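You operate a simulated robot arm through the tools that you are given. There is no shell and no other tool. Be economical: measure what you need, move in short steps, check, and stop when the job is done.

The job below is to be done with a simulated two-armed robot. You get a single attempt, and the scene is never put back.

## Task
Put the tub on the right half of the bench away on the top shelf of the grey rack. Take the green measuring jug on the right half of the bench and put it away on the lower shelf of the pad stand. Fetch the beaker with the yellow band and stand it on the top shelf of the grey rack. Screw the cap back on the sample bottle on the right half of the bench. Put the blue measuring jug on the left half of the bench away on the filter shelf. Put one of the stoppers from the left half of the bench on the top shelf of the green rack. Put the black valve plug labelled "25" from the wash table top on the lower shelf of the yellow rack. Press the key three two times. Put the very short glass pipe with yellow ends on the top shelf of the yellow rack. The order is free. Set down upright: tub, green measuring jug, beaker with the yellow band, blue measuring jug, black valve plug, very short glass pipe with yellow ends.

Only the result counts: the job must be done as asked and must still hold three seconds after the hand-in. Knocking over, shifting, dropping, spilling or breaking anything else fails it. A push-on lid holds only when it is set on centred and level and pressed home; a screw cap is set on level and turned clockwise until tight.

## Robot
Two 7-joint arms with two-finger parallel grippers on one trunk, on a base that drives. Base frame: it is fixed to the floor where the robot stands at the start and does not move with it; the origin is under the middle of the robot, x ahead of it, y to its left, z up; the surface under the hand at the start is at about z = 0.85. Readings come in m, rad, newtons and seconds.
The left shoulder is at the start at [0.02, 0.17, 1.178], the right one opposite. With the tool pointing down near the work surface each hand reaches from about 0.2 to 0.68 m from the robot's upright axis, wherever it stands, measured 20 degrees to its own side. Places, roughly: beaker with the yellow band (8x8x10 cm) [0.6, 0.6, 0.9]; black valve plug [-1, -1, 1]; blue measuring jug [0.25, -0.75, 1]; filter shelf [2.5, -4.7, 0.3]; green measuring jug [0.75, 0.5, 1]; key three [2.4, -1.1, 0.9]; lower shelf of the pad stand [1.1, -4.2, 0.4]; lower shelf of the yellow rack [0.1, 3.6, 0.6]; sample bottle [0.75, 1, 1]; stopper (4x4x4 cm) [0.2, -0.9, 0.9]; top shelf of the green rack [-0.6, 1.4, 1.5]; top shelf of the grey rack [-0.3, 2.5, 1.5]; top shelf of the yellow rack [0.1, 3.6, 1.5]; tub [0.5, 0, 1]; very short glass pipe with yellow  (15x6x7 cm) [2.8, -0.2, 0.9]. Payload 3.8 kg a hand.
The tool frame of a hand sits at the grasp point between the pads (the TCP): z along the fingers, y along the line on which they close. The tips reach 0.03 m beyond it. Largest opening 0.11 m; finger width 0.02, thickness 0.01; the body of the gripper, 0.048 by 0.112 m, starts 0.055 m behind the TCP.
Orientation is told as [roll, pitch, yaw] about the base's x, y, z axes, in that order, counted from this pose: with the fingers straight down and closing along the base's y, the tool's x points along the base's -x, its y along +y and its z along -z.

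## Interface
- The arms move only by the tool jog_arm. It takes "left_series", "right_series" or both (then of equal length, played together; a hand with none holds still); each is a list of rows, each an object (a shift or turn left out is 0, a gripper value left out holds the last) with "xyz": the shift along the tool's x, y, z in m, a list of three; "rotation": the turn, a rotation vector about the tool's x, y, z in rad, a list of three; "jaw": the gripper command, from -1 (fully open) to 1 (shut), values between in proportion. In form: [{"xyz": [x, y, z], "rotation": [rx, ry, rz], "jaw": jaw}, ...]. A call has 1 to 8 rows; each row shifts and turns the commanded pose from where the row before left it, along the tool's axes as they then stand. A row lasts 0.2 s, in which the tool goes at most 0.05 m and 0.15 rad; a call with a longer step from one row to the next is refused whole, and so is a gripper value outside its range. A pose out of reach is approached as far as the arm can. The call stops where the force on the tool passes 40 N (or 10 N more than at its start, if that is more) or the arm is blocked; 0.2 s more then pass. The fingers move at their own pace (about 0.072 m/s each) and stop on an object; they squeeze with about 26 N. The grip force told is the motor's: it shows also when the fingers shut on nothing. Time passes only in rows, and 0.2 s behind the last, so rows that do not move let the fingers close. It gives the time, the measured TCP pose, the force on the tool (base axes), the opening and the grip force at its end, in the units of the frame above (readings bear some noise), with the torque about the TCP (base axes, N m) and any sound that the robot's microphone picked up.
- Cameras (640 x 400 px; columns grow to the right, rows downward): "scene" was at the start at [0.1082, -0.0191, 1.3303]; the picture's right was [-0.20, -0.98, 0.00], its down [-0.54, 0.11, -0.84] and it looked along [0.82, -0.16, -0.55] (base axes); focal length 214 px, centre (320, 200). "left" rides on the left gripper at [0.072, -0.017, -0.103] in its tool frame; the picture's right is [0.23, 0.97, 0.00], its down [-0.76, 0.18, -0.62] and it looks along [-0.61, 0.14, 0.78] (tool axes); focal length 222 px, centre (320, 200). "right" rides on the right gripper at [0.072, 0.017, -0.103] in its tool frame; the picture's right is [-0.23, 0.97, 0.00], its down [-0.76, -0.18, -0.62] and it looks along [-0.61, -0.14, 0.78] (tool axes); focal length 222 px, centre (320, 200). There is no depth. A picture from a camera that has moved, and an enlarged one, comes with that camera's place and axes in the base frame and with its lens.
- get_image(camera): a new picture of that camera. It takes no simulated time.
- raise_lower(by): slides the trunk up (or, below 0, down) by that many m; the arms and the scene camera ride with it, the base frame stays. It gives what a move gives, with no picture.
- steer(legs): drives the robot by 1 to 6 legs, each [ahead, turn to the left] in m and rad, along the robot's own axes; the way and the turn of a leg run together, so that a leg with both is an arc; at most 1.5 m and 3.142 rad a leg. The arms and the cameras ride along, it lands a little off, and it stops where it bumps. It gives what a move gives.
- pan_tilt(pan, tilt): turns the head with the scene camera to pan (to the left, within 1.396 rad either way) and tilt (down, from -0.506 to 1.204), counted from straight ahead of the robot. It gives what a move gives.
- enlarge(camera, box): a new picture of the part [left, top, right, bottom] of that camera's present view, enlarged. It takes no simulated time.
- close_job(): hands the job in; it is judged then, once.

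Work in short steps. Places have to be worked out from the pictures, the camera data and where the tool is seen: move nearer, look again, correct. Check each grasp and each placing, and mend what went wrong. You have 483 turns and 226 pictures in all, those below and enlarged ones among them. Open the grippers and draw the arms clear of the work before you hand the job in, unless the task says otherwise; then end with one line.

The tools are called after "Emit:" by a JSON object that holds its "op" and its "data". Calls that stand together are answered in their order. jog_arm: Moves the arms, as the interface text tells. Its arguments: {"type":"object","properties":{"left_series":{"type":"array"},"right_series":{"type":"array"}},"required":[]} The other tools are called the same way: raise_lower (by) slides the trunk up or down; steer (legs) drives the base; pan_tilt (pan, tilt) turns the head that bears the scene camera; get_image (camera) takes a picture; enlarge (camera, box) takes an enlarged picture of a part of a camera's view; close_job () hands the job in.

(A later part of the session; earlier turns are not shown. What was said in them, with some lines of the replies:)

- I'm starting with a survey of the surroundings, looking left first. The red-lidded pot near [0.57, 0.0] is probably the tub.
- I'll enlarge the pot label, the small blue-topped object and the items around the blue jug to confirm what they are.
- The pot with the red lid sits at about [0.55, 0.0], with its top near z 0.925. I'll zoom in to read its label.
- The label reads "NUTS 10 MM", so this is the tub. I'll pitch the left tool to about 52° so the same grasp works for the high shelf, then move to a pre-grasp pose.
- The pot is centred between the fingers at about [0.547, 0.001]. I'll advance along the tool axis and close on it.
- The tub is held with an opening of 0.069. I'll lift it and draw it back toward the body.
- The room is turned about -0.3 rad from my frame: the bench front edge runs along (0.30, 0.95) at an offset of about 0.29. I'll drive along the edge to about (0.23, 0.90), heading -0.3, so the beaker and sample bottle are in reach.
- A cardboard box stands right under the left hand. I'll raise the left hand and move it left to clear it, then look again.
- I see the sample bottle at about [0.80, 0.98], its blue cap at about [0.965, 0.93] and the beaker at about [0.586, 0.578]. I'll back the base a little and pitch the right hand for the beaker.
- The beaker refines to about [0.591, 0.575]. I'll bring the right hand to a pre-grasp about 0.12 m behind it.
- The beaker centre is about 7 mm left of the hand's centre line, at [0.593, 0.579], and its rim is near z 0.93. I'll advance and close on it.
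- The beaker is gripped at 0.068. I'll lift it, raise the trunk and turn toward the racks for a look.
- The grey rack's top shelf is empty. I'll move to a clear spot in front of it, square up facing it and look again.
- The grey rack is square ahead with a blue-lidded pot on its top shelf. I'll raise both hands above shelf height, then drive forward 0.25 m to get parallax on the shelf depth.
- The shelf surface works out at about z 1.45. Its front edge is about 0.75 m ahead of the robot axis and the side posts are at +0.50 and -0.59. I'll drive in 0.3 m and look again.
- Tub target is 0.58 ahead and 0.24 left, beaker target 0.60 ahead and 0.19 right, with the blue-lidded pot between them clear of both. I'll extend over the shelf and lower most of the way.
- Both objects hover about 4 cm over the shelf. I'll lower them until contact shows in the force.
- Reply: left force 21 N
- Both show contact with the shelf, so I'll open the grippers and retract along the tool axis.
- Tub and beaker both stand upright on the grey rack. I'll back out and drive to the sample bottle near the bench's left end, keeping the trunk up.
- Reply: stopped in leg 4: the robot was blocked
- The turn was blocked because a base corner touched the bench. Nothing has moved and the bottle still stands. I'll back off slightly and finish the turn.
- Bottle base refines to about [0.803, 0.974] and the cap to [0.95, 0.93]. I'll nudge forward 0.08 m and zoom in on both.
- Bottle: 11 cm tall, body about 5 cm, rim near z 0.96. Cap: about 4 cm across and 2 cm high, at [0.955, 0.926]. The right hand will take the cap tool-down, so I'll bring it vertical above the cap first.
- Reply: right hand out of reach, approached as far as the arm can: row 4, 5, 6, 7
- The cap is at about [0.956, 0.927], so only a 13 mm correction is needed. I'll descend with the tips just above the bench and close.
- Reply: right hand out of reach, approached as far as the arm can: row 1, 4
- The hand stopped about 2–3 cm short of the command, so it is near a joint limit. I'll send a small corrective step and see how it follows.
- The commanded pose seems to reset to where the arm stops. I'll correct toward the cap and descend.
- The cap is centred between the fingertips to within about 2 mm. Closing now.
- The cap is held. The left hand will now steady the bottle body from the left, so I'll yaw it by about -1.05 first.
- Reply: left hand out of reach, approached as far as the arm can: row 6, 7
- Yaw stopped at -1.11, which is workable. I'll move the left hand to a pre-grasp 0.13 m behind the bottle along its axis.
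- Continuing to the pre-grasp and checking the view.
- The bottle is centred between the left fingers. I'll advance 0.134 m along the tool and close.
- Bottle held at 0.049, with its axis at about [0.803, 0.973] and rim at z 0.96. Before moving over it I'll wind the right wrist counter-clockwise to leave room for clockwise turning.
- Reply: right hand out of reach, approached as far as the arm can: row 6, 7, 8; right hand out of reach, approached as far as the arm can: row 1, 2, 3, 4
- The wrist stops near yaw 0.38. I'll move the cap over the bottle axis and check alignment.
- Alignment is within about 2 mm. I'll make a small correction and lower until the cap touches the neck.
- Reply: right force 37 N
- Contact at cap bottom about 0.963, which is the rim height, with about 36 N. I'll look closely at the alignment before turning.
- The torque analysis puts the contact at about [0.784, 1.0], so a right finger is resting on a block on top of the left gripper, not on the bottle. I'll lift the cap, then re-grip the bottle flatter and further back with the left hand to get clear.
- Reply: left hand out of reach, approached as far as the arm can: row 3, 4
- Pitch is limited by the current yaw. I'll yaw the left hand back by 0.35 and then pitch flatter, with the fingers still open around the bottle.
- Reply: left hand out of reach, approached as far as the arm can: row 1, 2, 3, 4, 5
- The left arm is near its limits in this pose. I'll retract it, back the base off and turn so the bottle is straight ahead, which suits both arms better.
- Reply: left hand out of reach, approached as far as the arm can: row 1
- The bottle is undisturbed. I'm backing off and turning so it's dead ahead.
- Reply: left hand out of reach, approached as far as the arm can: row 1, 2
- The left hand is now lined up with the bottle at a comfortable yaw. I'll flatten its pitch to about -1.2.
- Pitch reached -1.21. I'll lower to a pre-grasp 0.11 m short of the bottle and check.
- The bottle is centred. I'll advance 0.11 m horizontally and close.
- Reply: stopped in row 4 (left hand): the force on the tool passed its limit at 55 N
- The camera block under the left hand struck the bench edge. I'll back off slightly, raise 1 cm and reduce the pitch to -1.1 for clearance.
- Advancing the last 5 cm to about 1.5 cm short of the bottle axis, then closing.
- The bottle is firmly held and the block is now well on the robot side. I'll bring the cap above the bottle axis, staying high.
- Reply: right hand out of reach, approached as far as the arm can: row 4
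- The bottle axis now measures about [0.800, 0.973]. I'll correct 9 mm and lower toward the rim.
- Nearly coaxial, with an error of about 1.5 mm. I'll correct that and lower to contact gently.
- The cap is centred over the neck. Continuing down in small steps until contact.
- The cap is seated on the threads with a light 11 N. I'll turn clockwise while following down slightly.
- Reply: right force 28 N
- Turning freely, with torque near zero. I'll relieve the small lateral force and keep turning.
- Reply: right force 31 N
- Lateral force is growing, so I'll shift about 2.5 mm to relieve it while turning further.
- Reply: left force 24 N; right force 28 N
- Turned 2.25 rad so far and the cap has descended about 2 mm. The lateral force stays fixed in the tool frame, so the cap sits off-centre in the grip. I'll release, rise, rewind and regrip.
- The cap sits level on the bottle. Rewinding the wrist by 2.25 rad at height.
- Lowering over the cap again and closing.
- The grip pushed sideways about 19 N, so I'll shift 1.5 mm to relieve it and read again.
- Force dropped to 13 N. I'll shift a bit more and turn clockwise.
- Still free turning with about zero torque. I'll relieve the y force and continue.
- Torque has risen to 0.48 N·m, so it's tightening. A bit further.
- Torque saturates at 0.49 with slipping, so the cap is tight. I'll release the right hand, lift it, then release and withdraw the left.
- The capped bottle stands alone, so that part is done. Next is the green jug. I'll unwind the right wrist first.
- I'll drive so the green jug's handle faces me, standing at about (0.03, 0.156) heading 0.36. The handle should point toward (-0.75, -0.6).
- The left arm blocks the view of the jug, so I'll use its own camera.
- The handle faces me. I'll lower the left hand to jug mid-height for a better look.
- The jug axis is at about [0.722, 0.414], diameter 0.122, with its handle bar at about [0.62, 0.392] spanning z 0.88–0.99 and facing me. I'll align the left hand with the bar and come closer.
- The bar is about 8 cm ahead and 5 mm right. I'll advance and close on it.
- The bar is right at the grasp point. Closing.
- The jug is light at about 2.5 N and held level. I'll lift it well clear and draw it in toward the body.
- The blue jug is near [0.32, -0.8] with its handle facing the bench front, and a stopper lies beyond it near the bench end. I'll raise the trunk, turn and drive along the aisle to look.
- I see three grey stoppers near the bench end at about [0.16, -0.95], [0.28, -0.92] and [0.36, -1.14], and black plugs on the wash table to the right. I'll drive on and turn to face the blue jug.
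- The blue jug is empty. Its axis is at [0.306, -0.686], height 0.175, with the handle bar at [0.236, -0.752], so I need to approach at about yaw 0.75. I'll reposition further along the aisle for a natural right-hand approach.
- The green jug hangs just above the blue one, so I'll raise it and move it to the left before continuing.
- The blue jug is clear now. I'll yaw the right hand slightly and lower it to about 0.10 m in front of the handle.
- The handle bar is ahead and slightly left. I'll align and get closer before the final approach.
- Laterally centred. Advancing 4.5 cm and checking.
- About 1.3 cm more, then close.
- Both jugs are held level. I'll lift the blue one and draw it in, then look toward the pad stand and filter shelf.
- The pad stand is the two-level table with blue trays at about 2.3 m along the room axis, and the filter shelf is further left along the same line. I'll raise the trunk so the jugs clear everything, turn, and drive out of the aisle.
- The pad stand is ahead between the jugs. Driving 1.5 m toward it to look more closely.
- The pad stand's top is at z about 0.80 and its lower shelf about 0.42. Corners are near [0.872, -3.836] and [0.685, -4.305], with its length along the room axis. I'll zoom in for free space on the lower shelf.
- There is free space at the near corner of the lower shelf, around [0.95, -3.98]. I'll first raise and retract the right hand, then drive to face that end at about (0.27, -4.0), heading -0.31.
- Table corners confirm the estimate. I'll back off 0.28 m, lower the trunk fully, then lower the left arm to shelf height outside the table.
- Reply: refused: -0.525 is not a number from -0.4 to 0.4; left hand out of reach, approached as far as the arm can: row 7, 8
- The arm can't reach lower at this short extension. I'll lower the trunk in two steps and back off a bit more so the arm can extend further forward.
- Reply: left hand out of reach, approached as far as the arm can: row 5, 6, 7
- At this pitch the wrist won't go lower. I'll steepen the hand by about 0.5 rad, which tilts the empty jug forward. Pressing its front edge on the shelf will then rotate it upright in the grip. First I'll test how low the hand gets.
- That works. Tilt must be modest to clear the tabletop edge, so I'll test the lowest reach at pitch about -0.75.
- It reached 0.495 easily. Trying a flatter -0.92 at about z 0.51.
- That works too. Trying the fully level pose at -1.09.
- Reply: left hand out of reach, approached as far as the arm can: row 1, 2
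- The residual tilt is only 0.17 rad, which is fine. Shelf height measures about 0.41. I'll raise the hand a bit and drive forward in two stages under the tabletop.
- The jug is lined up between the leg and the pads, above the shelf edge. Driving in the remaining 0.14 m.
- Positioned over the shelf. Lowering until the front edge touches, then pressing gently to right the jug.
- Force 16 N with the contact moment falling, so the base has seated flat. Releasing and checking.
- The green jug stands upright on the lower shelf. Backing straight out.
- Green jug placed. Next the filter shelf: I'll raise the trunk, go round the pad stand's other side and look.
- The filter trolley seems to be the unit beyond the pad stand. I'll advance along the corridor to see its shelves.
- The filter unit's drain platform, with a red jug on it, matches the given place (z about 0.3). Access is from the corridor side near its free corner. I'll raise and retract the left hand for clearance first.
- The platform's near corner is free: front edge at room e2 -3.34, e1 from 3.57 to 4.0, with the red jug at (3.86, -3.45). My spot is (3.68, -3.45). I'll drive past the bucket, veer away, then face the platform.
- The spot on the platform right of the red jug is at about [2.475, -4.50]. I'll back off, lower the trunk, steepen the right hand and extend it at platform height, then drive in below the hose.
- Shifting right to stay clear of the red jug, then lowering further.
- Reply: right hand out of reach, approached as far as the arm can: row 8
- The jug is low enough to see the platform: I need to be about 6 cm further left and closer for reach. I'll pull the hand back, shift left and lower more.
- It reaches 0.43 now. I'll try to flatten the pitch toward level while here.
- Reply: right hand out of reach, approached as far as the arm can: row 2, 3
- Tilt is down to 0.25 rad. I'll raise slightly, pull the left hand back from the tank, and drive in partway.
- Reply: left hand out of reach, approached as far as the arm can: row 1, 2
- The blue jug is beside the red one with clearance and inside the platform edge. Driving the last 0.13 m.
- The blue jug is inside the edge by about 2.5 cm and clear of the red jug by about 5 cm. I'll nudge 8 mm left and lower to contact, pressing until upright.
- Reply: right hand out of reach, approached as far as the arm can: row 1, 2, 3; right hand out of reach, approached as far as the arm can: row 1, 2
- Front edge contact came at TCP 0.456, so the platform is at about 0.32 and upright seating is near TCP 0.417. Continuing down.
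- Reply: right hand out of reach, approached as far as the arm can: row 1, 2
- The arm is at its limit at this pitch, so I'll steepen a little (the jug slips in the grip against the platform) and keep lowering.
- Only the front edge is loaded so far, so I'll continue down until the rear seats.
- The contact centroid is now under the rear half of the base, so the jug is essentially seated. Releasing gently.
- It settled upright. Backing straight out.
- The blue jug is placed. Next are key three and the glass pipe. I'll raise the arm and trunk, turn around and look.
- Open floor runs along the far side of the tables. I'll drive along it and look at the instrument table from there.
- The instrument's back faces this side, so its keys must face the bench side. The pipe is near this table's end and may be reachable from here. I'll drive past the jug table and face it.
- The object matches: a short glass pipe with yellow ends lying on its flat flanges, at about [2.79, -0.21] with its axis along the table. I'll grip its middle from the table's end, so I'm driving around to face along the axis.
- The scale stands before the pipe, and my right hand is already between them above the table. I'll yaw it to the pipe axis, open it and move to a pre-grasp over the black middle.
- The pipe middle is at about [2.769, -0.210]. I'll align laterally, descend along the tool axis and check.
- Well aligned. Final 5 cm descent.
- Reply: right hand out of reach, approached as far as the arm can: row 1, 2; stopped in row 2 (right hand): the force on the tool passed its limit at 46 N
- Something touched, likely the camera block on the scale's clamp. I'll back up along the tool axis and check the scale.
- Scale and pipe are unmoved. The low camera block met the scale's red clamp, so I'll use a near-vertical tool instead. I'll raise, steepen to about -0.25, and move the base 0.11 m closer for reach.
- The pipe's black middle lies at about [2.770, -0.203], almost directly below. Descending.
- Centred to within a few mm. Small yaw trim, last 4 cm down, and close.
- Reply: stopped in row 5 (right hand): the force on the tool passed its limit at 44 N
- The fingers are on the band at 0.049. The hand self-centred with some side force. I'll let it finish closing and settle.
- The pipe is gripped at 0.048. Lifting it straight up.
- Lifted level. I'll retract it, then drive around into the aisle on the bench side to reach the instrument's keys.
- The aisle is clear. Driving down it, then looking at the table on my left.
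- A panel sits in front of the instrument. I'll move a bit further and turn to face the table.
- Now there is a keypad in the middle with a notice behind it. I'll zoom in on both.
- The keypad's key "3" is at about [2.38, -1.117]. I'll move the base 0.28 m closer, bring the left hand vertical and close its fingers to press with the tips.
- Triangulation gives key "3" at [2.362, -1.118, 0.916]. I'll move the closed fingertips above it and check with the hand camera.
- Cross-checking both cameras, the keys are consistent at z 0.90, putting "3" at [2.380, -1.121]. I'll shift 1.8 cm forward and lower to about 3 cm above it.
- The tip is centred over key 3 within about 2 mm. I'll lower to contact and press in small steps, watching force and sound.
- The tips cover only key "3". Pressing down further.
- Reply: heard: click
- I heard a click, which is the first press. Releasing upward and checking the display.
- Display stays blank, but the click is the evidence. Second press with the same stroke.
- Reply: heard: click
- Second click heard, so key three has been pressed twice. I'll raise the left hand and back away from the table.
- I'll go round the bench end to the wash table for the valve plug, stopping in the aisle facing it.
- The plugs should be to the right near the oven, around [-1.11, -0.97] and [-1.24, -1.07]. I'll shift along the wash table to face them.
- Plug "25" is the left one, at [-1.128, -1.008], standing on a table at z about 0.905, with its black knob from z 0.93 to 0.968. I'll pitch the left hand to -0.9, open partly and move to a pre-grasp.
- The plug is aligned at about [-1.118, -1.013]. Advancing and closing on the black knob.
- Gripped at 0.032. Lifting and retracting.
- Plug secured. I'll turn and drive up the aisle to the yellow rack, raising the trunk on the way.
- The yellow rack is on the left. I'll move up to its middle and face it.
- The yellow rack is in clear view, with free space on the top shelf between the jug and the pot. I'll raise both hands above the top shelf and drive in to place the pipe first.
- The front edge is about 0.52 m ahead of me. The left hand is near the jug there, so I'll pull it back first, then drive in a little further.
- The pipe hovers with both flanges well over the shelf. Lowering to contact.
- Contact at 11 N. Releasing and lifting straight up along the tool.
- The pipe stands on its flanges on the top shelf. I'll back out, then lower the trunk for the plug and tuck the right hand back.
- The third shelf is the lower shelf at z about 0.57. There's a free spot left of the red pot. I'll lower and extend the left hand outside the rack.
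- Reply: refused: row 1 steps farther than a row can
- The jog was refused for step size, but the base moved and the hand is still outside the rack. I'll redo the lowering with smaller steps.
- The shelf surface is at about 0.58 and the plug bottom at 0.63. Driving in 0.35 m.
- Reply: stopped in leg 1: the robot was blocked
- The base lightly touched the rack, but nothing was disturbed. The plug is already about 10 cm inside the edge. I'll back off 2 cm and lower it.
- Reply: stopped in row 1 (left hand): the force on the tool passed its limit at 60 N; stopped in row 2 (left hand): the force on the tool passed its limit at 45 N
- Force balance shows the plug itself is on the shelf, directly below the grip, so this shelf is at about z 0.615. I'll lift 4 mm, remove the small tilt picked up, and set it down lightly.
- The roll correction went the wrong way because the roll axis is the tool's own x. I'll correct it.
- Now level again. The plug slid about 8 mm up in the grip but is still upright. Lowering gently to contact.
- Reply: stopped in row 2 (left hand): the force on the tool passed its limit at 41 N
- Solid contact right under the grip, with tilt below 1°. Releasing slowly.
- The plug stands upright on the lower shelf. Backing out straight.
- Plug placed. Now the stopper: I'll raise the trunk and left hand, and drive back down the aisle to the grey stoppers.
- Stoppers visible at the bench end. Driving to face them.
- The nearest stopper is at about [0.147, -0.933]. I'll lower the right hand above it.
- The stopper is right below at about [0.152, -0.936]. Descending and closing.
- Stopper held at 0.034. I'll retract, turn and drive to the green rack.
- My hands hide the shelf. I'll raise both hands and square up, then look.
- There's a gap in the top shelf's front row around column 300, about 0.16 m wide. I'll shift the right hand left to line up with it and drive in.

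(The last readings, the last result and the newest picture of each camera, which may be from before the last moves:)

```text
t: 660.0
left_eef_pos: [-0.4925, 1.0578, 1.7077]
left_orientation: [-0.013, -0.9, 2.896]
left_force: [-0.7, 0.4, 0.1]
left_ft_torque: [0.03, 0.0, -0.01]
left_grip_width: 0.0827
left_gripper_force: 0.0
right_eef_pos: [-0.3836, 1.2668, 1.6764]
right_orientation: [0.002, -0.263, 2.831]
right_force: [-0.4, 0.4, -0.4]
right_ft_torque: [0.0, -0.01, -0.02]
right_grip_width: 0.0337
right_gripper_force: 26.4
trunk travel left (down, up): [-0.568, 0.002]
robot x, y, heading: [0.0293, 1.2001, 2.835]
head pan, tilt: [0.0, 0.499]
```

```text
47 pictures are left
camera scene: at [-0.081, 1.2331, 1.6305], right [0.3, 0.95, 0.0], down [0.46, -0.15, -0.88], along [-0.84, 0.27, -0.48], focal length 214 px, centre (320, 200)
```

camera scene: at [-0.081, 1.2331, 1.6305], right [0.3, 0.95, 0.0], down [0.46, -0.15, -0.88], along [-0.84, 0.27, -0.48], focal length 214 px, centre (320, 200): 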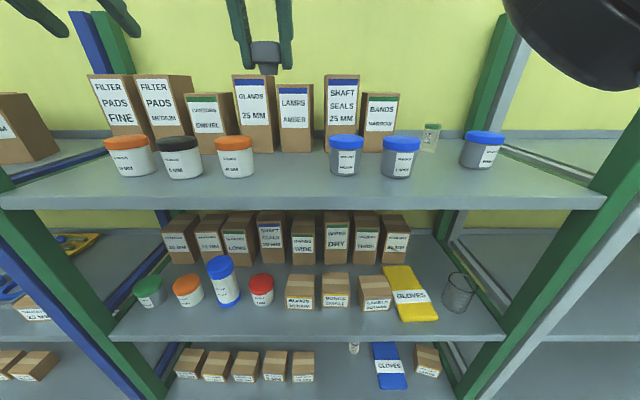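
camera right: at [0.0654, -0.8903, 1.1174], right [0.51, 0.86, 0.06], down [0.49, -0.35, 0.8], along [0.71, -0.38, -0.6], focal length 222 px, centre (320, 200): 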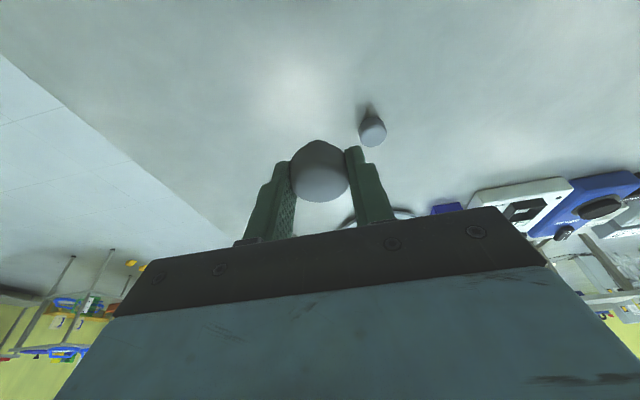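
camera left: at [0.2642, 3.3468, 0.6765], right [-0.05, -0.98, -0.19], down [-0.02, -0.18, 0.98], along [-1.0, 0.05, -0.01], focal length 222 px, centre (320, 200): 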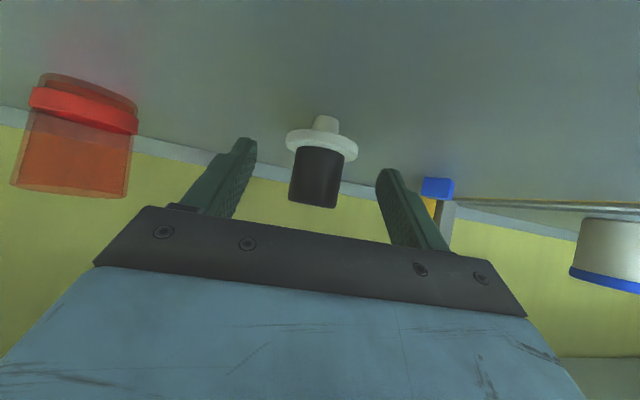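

The hand is aligned with the gap. I'll extend 0.14 m forward and lower most of the way.

Emit:
{"op": "jog_arm", "data": {"right_series": [{"xyz": [-0.0348, 0, 0.0094]}, {"xyz": [-0.0348, 0, 0.0094]}, {"xyz": [-0.0348, 0, 0.0094]}, {"xyz": [-0.0348, 0, 0.0094]}, {"xyz": [0.0104, 0, 0.0386]}, {"xyz": [0.0104, 0, 0.0386]}, {"xyz": [0.0104, 0, 0.0386]}, {}]}}

Emit:
{"op": "get_image", "data": {"camera": "scene"}}

Emit:
{"op": "get_image", "data": {"camera": "right"}}

```text
t: 661.8
left_eef_pos: [-0.4906, 1.0576, 1.7071]
left_orientation: [-0.012, -0.901, 2.894]
left_force: [-0.1, 0.4, 0.0]
left_ft_torque: [0.0, 0.02, -0.01]
left_grip_width: 0.0825
left_gripper_force: 0.1
right_eef_pos: [-0.4385, 1.2957, 1.5323]
right_orientation: [0.002, -0.265, 2.829]
right_force: [0.0, -0.3, 0.3]
right_ft_torque: [0.03, -0.04, 0.01]
right_grip_width: 0.034
right_gripper_force: 26.1
right hand out of reach, approached as far as the arm can: row 2, 3, 4
trunk travel left (down, up): [-0.568, 0.002]
robot x, y, heading: [0.0243, 1.2014, 2.833]
head pan, tilt: [0.0, 0.499]
```

```text
46 pictures are left
camera scene: at [-0.0796, 1.2324, 1.6306], right [0.3, 0.95, 0.0], down [0.46, -0.15, -0.88], along [-0.84, 0.27, -0.48], focal length 214 px, centre (320, 200)
```

scene: 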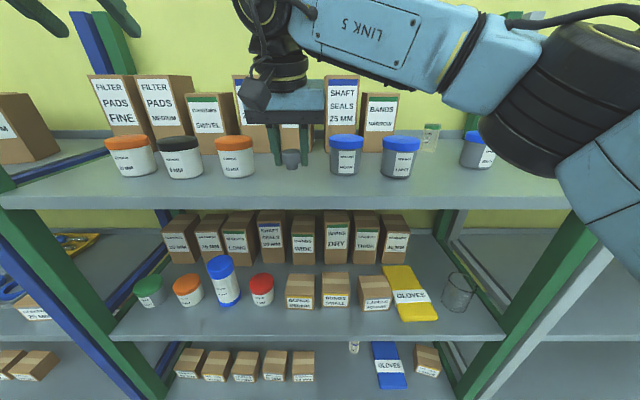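

```text
45 pictures are left
camera right: at [-0.35, 1.25, 1.6126], right [-0.51, -0.86, 0.06], down [-0.49, 0.35, 0.8], along [-0.71, 0.38, -0.6], focal length 222 px, centre (320, 200)
```

right: 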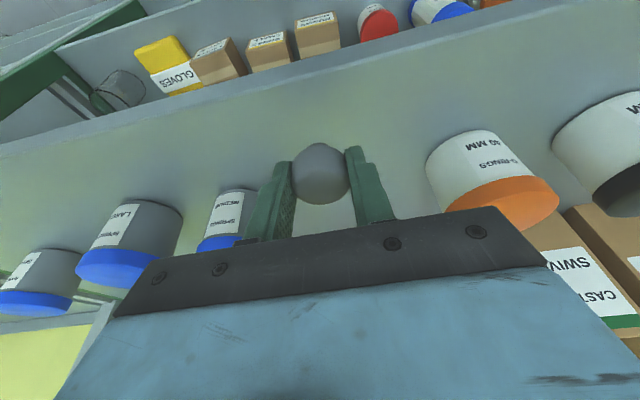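

The hand is only about 2.5 cm past the shelf edge. At this lower height I'll extend forward another 5 cm.

Emit:
{"op": "jog_arm", "data": {"right_series": [{"xyz": [-0.0241, 0, 0.0065]}, {"xyz": [-0.0241, 0, 0.0065]}, {}]}}

```text
t: 662.6
left_eef_pos: [-0.4903, 1.0579, 1.7081]
left_orientation: [-0.012, -0.902, 2.894]
left_force: [0.8, 0.2, 0.3]
left_ft_torque: [-0.05, 0.01, 0.02]
left_grip_width: 0.0825
left_gripper_force: 0.1
right_eef_pos: [-0.4836, 1.3125, 1.5309]
right_orientation: [0.002, -0.267, 2.831]
right_force: [0.8, 0.0, -0.5]
right_ft_torque: [0.01, 0.0, 0.01]
right_grip_width: 0.0341
right_gripper_force: 25.9
trunk travel left (down, up): [-0.568, 0.002]
robot x, y, heading: [0.0242, 1.2014, 2.832]
head pan, tilt: [0.0, 0.499]
```

Good, it's about 7 cm inside now. Lowering to contact.

Emit:
{"op": "jog_arm", "data": {"right_series": [{"xyz": [0.0078, 0, 0.029]}, {"xyz": [0.0026, 0, 0.0097]}, {}]}}

Emit:
{"op": "jog_arm", "data": {"right_series": [{"xyz": [0.001, 0, 0.0039]}, {}]}}

```text
t: 663.4
left_eef_pos: [-0.4902, 1.0574, 1.7082]
left_orientation: [-0.011, -0.901, 2.896]
left_force: [0.3, 0.1, -0.7]
left_ft_torque: [-0.01, -0.02, 0.01]
left_grip_width: 0.0827
left_gripper_force: 0.0
right_eef_pos: [-0.4838, 1.312, 1.4949]
right_orientation: [0.002, -0.269, 2.828]
right_force: [-5.6, 0.3, 17.9]
right_ft_torque: [0.02, 0.28, 0.02]
right_grip_width: 0.0337
right_gripper_force: 26.3
trunk travel left (down, up): [-0.568, 0.002]
robot x, y, heading: [0.0241, 1.2, 2.838]
head pan, tilt: [0.0, 0.499]
```

```text
t: 664.0
left_eef_pos: [-0.4883, 1.0574, 1.7085]
left_orientation: [-0.012, -0.901, 2.896]
left_force: [-0.1, 0.1, -0.1]
left_ft_torque: [0.01, -0.01, 0.0]
left_grip_width: 0.0824
left_gripper_force: 0.0
right_eef_pos: [-0.4833, 1.3105, 1.4912]
right_orientation: [0.004, -0.274, 2.829]
right_force: [-8.5, 2.4, 39.6]
right_ft_torque: [0.36, 0.25, 0.08]
right_grip_width: 0.0338
right_gripper_force: 25.9
trunk travel left (down, up): [-0.568, 0.002]
robot x, y, heading: [0.0287, 1.2025, 2.833]
head pan, tilt: [0.0, 0.499]
```

In firm contact. I'll ease up slightly, open to about 0.07 and lift away.

Emit:
{"op": "jog_arm", "data": {"right_series": [{"xyz": [-0.001, 0, -0.0035]}, {"jaw": 0.2}, {"jaw": -0.2}, {}, {"xyz": [-0.008, 0, -0.03]}, {"xyz": [-0.0104, 0, -0.0386]}, {"xyz": [-0.0104, 0, -0.0386]}, {"xyz": [0.03, 0, -0.02]}]}}

Emit:
{"op": "enlarge", "data": {"camera": "scene", "box": [200, 90, 400, 215]}}

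```text
t: 665.8
left_eef_pos: [-0.4887, 1.0615, 1.7093]
left_orientation: [-0.008, -0.9, 2.894]
left_force: [0.2, 0.5, -0.4]
left_ft_torque: [0.01, -0.04, 0.03]
left_grip_width: 0.0826
left_gripper_force: 0.1
right_eef_pos: [-0.4501, 1.3045, 1.6153]
right_orientation: [0.003, -0.266, 2.83]
right_force: [-0.7, 1.2, -0.2]
right_ft_torque: [-0.02, 0.05, 0.05]
right_grip_width: 0.0658
right_gripper_force: 0.0
trunk travel left (down, up): [-0.568, 0.002]
robot x, y, heading: [0.0249, 1.2027, 2.829]
head pan, tilt: [0.0, 0.499]
```

```text
3.20 times, centred on (300, 152) of scene
camera zoom: at [-0.0785, 1.2361, 1.6305], right [0.3, 0.95, 0.0], down [0.46, -0.15, -0.88], along [-0.84, 0.27, -0.48], focal length 686 px, centre (384, 352)
```

zoom: 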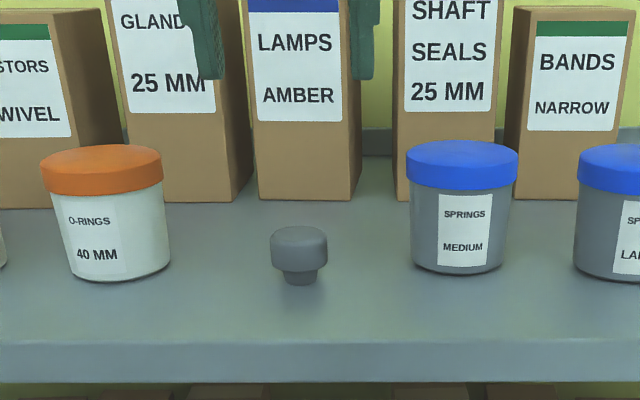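

The stopper stands on the green rack's top shelf. I'll back out and take a last look at the capped bottle on the bench.

Emit:
{"op": "steer", "data": {"legs": [[-0.27, 0], [0, -1.9]]}}

Emit:
{"op": "pan_tilt", "data": {"pan": -0.8, "tilt": 0.65}}

Emit:
{"op": "get_image", "data": {"camera": "scene"}}

```text
t: 672.3
left_eef_pos: [0.3205, 1.6542, 1.7076]
left_orientation: [-0.01, -0.9, 0.984]
left_force: [0.8, 0.4, 0.4]
left_ft_torque: [0.02, 0.01, 0.04]
left_grip_width: 0.0826
left_gripper_force: 0.0
right_eef_pos: [0.5381, 1.5366, 1.6148]
right_orientation: [0.002, -0.265, 0.921]
right_force: [-0.9, -0.2, -0.3]
right_ft_torque: [0.01, 0.0, -0.02]
right_grip_width: 0.066
right_gripper_force: 0.2
trunk travel left (down, up): [-0.568, 0.002]
robot x, y, heading: [0.2863, 1.1175, 0.918]
head pan, tilt: [0.0, 0.499]
```

```text
t: 673.4
left_eef_pos: [0.3216, 1.6549, 1.7077]
left_orientation: [-0.012, -0.901, 0.984]
left_force: [0.0, 0.0, 1.0]
left_ft_torque: [0.01, 0.0, 0.0]
left_grip_width: 0.0826
left_gripper_force: 0.1
right_eef_pos: [0.5391, 1.5366, 1.615]
right_orientation: [0.003, -0.264, 0.919]
right_force: [0.4, -1.1, 0.0]
right_ft_torque: [-0.01, 0.03, 0.03]
right_grip_width: 0.066
right_gripper_force: 0.1
trunk travel left (down, up): [-0.568, 0.002]
robot x, y, heading: [0.2856, 1.119, 0.919]
head pan, tilt: [-0.799, 0.649]
```

```text
43 pictures are left
camera scene: at [0.3825, 1.1442, 1.6171], right [0.12, -0.99, 0.0], down [-0.6, -0.07, -0.8], along [0.79, 0.1, -0.6], focal length 214 px, centre (320, 200)
```

scene: 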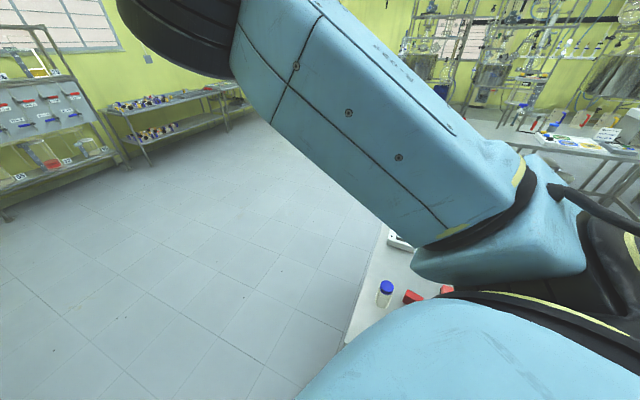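

Emit:
{"op": "enlarge", "data": {"camera": "scene", "box": [350, 260, 430, 320]}}

```text
6.67 times, centred on (390, 290) of scene
camera zoom: at [0.3825, 1.1442, 1.6171], right [0.12, -0.99, 0.0], down [-0.6, -0.07, -0.8], along [0.79, 0.1, -0.6], focal length 1430 px, centre (-147, -400)
```

zoom: 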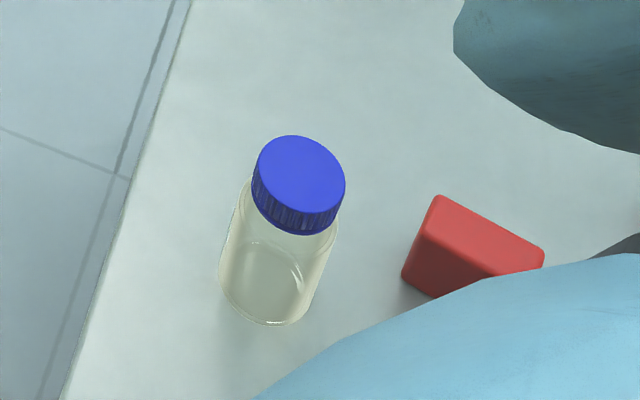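

The cap sits fully home and level, everything else is placed, and the arms are clear. I'll open both grippers fully and hand the job in.

Emit:
{"op": "jog_arm", "data": {"left_series": [{"jaw": -1}, {}, {}], "right_series": [{"jaw": -1}, {}, {}]}}

Emit:
{"op": "close_job", "data": {}}

```text
t: 674.2
left_eef_pos: [0.3219, 1.6549, 1.7089]
left_orientation: [-0.011, -0.901, 0.985]
left_force: [1.1, -0.7, -0.2]
left_ft_torque: [-0.02, -0.01, -0.01]
left_grip_width: 0.1098
left_gripper_force: 0.1
right_eef_pos: [0.5389, 1.5361, 1.6147]
right_orientation: [0.002, -0.264, 0.92]
right_force: [0.0, -1.2, 0.1]
right_ft_torque: [0.03, -0.01, -0.01]
right_grip_width: 0.11
right_gripper_force: 0.1
trunk travel left (down, up): [-0.568, 0.002]
robot x, y, heading: [0.2872, 1.1172, 0.924]
head pan, tilt: [-0.799, 0.649]
```

```text
The job is handed in.
```

I did all nine parts of the job and handed it in. The placed items looked upright when I let go, the cap is on tight, and key three clicked twice (its display stayed blank). On the way I bumped the bench and the yellow rack with the base and touched the scale's clamp with a gripper, but my pictures showed nothing moved.
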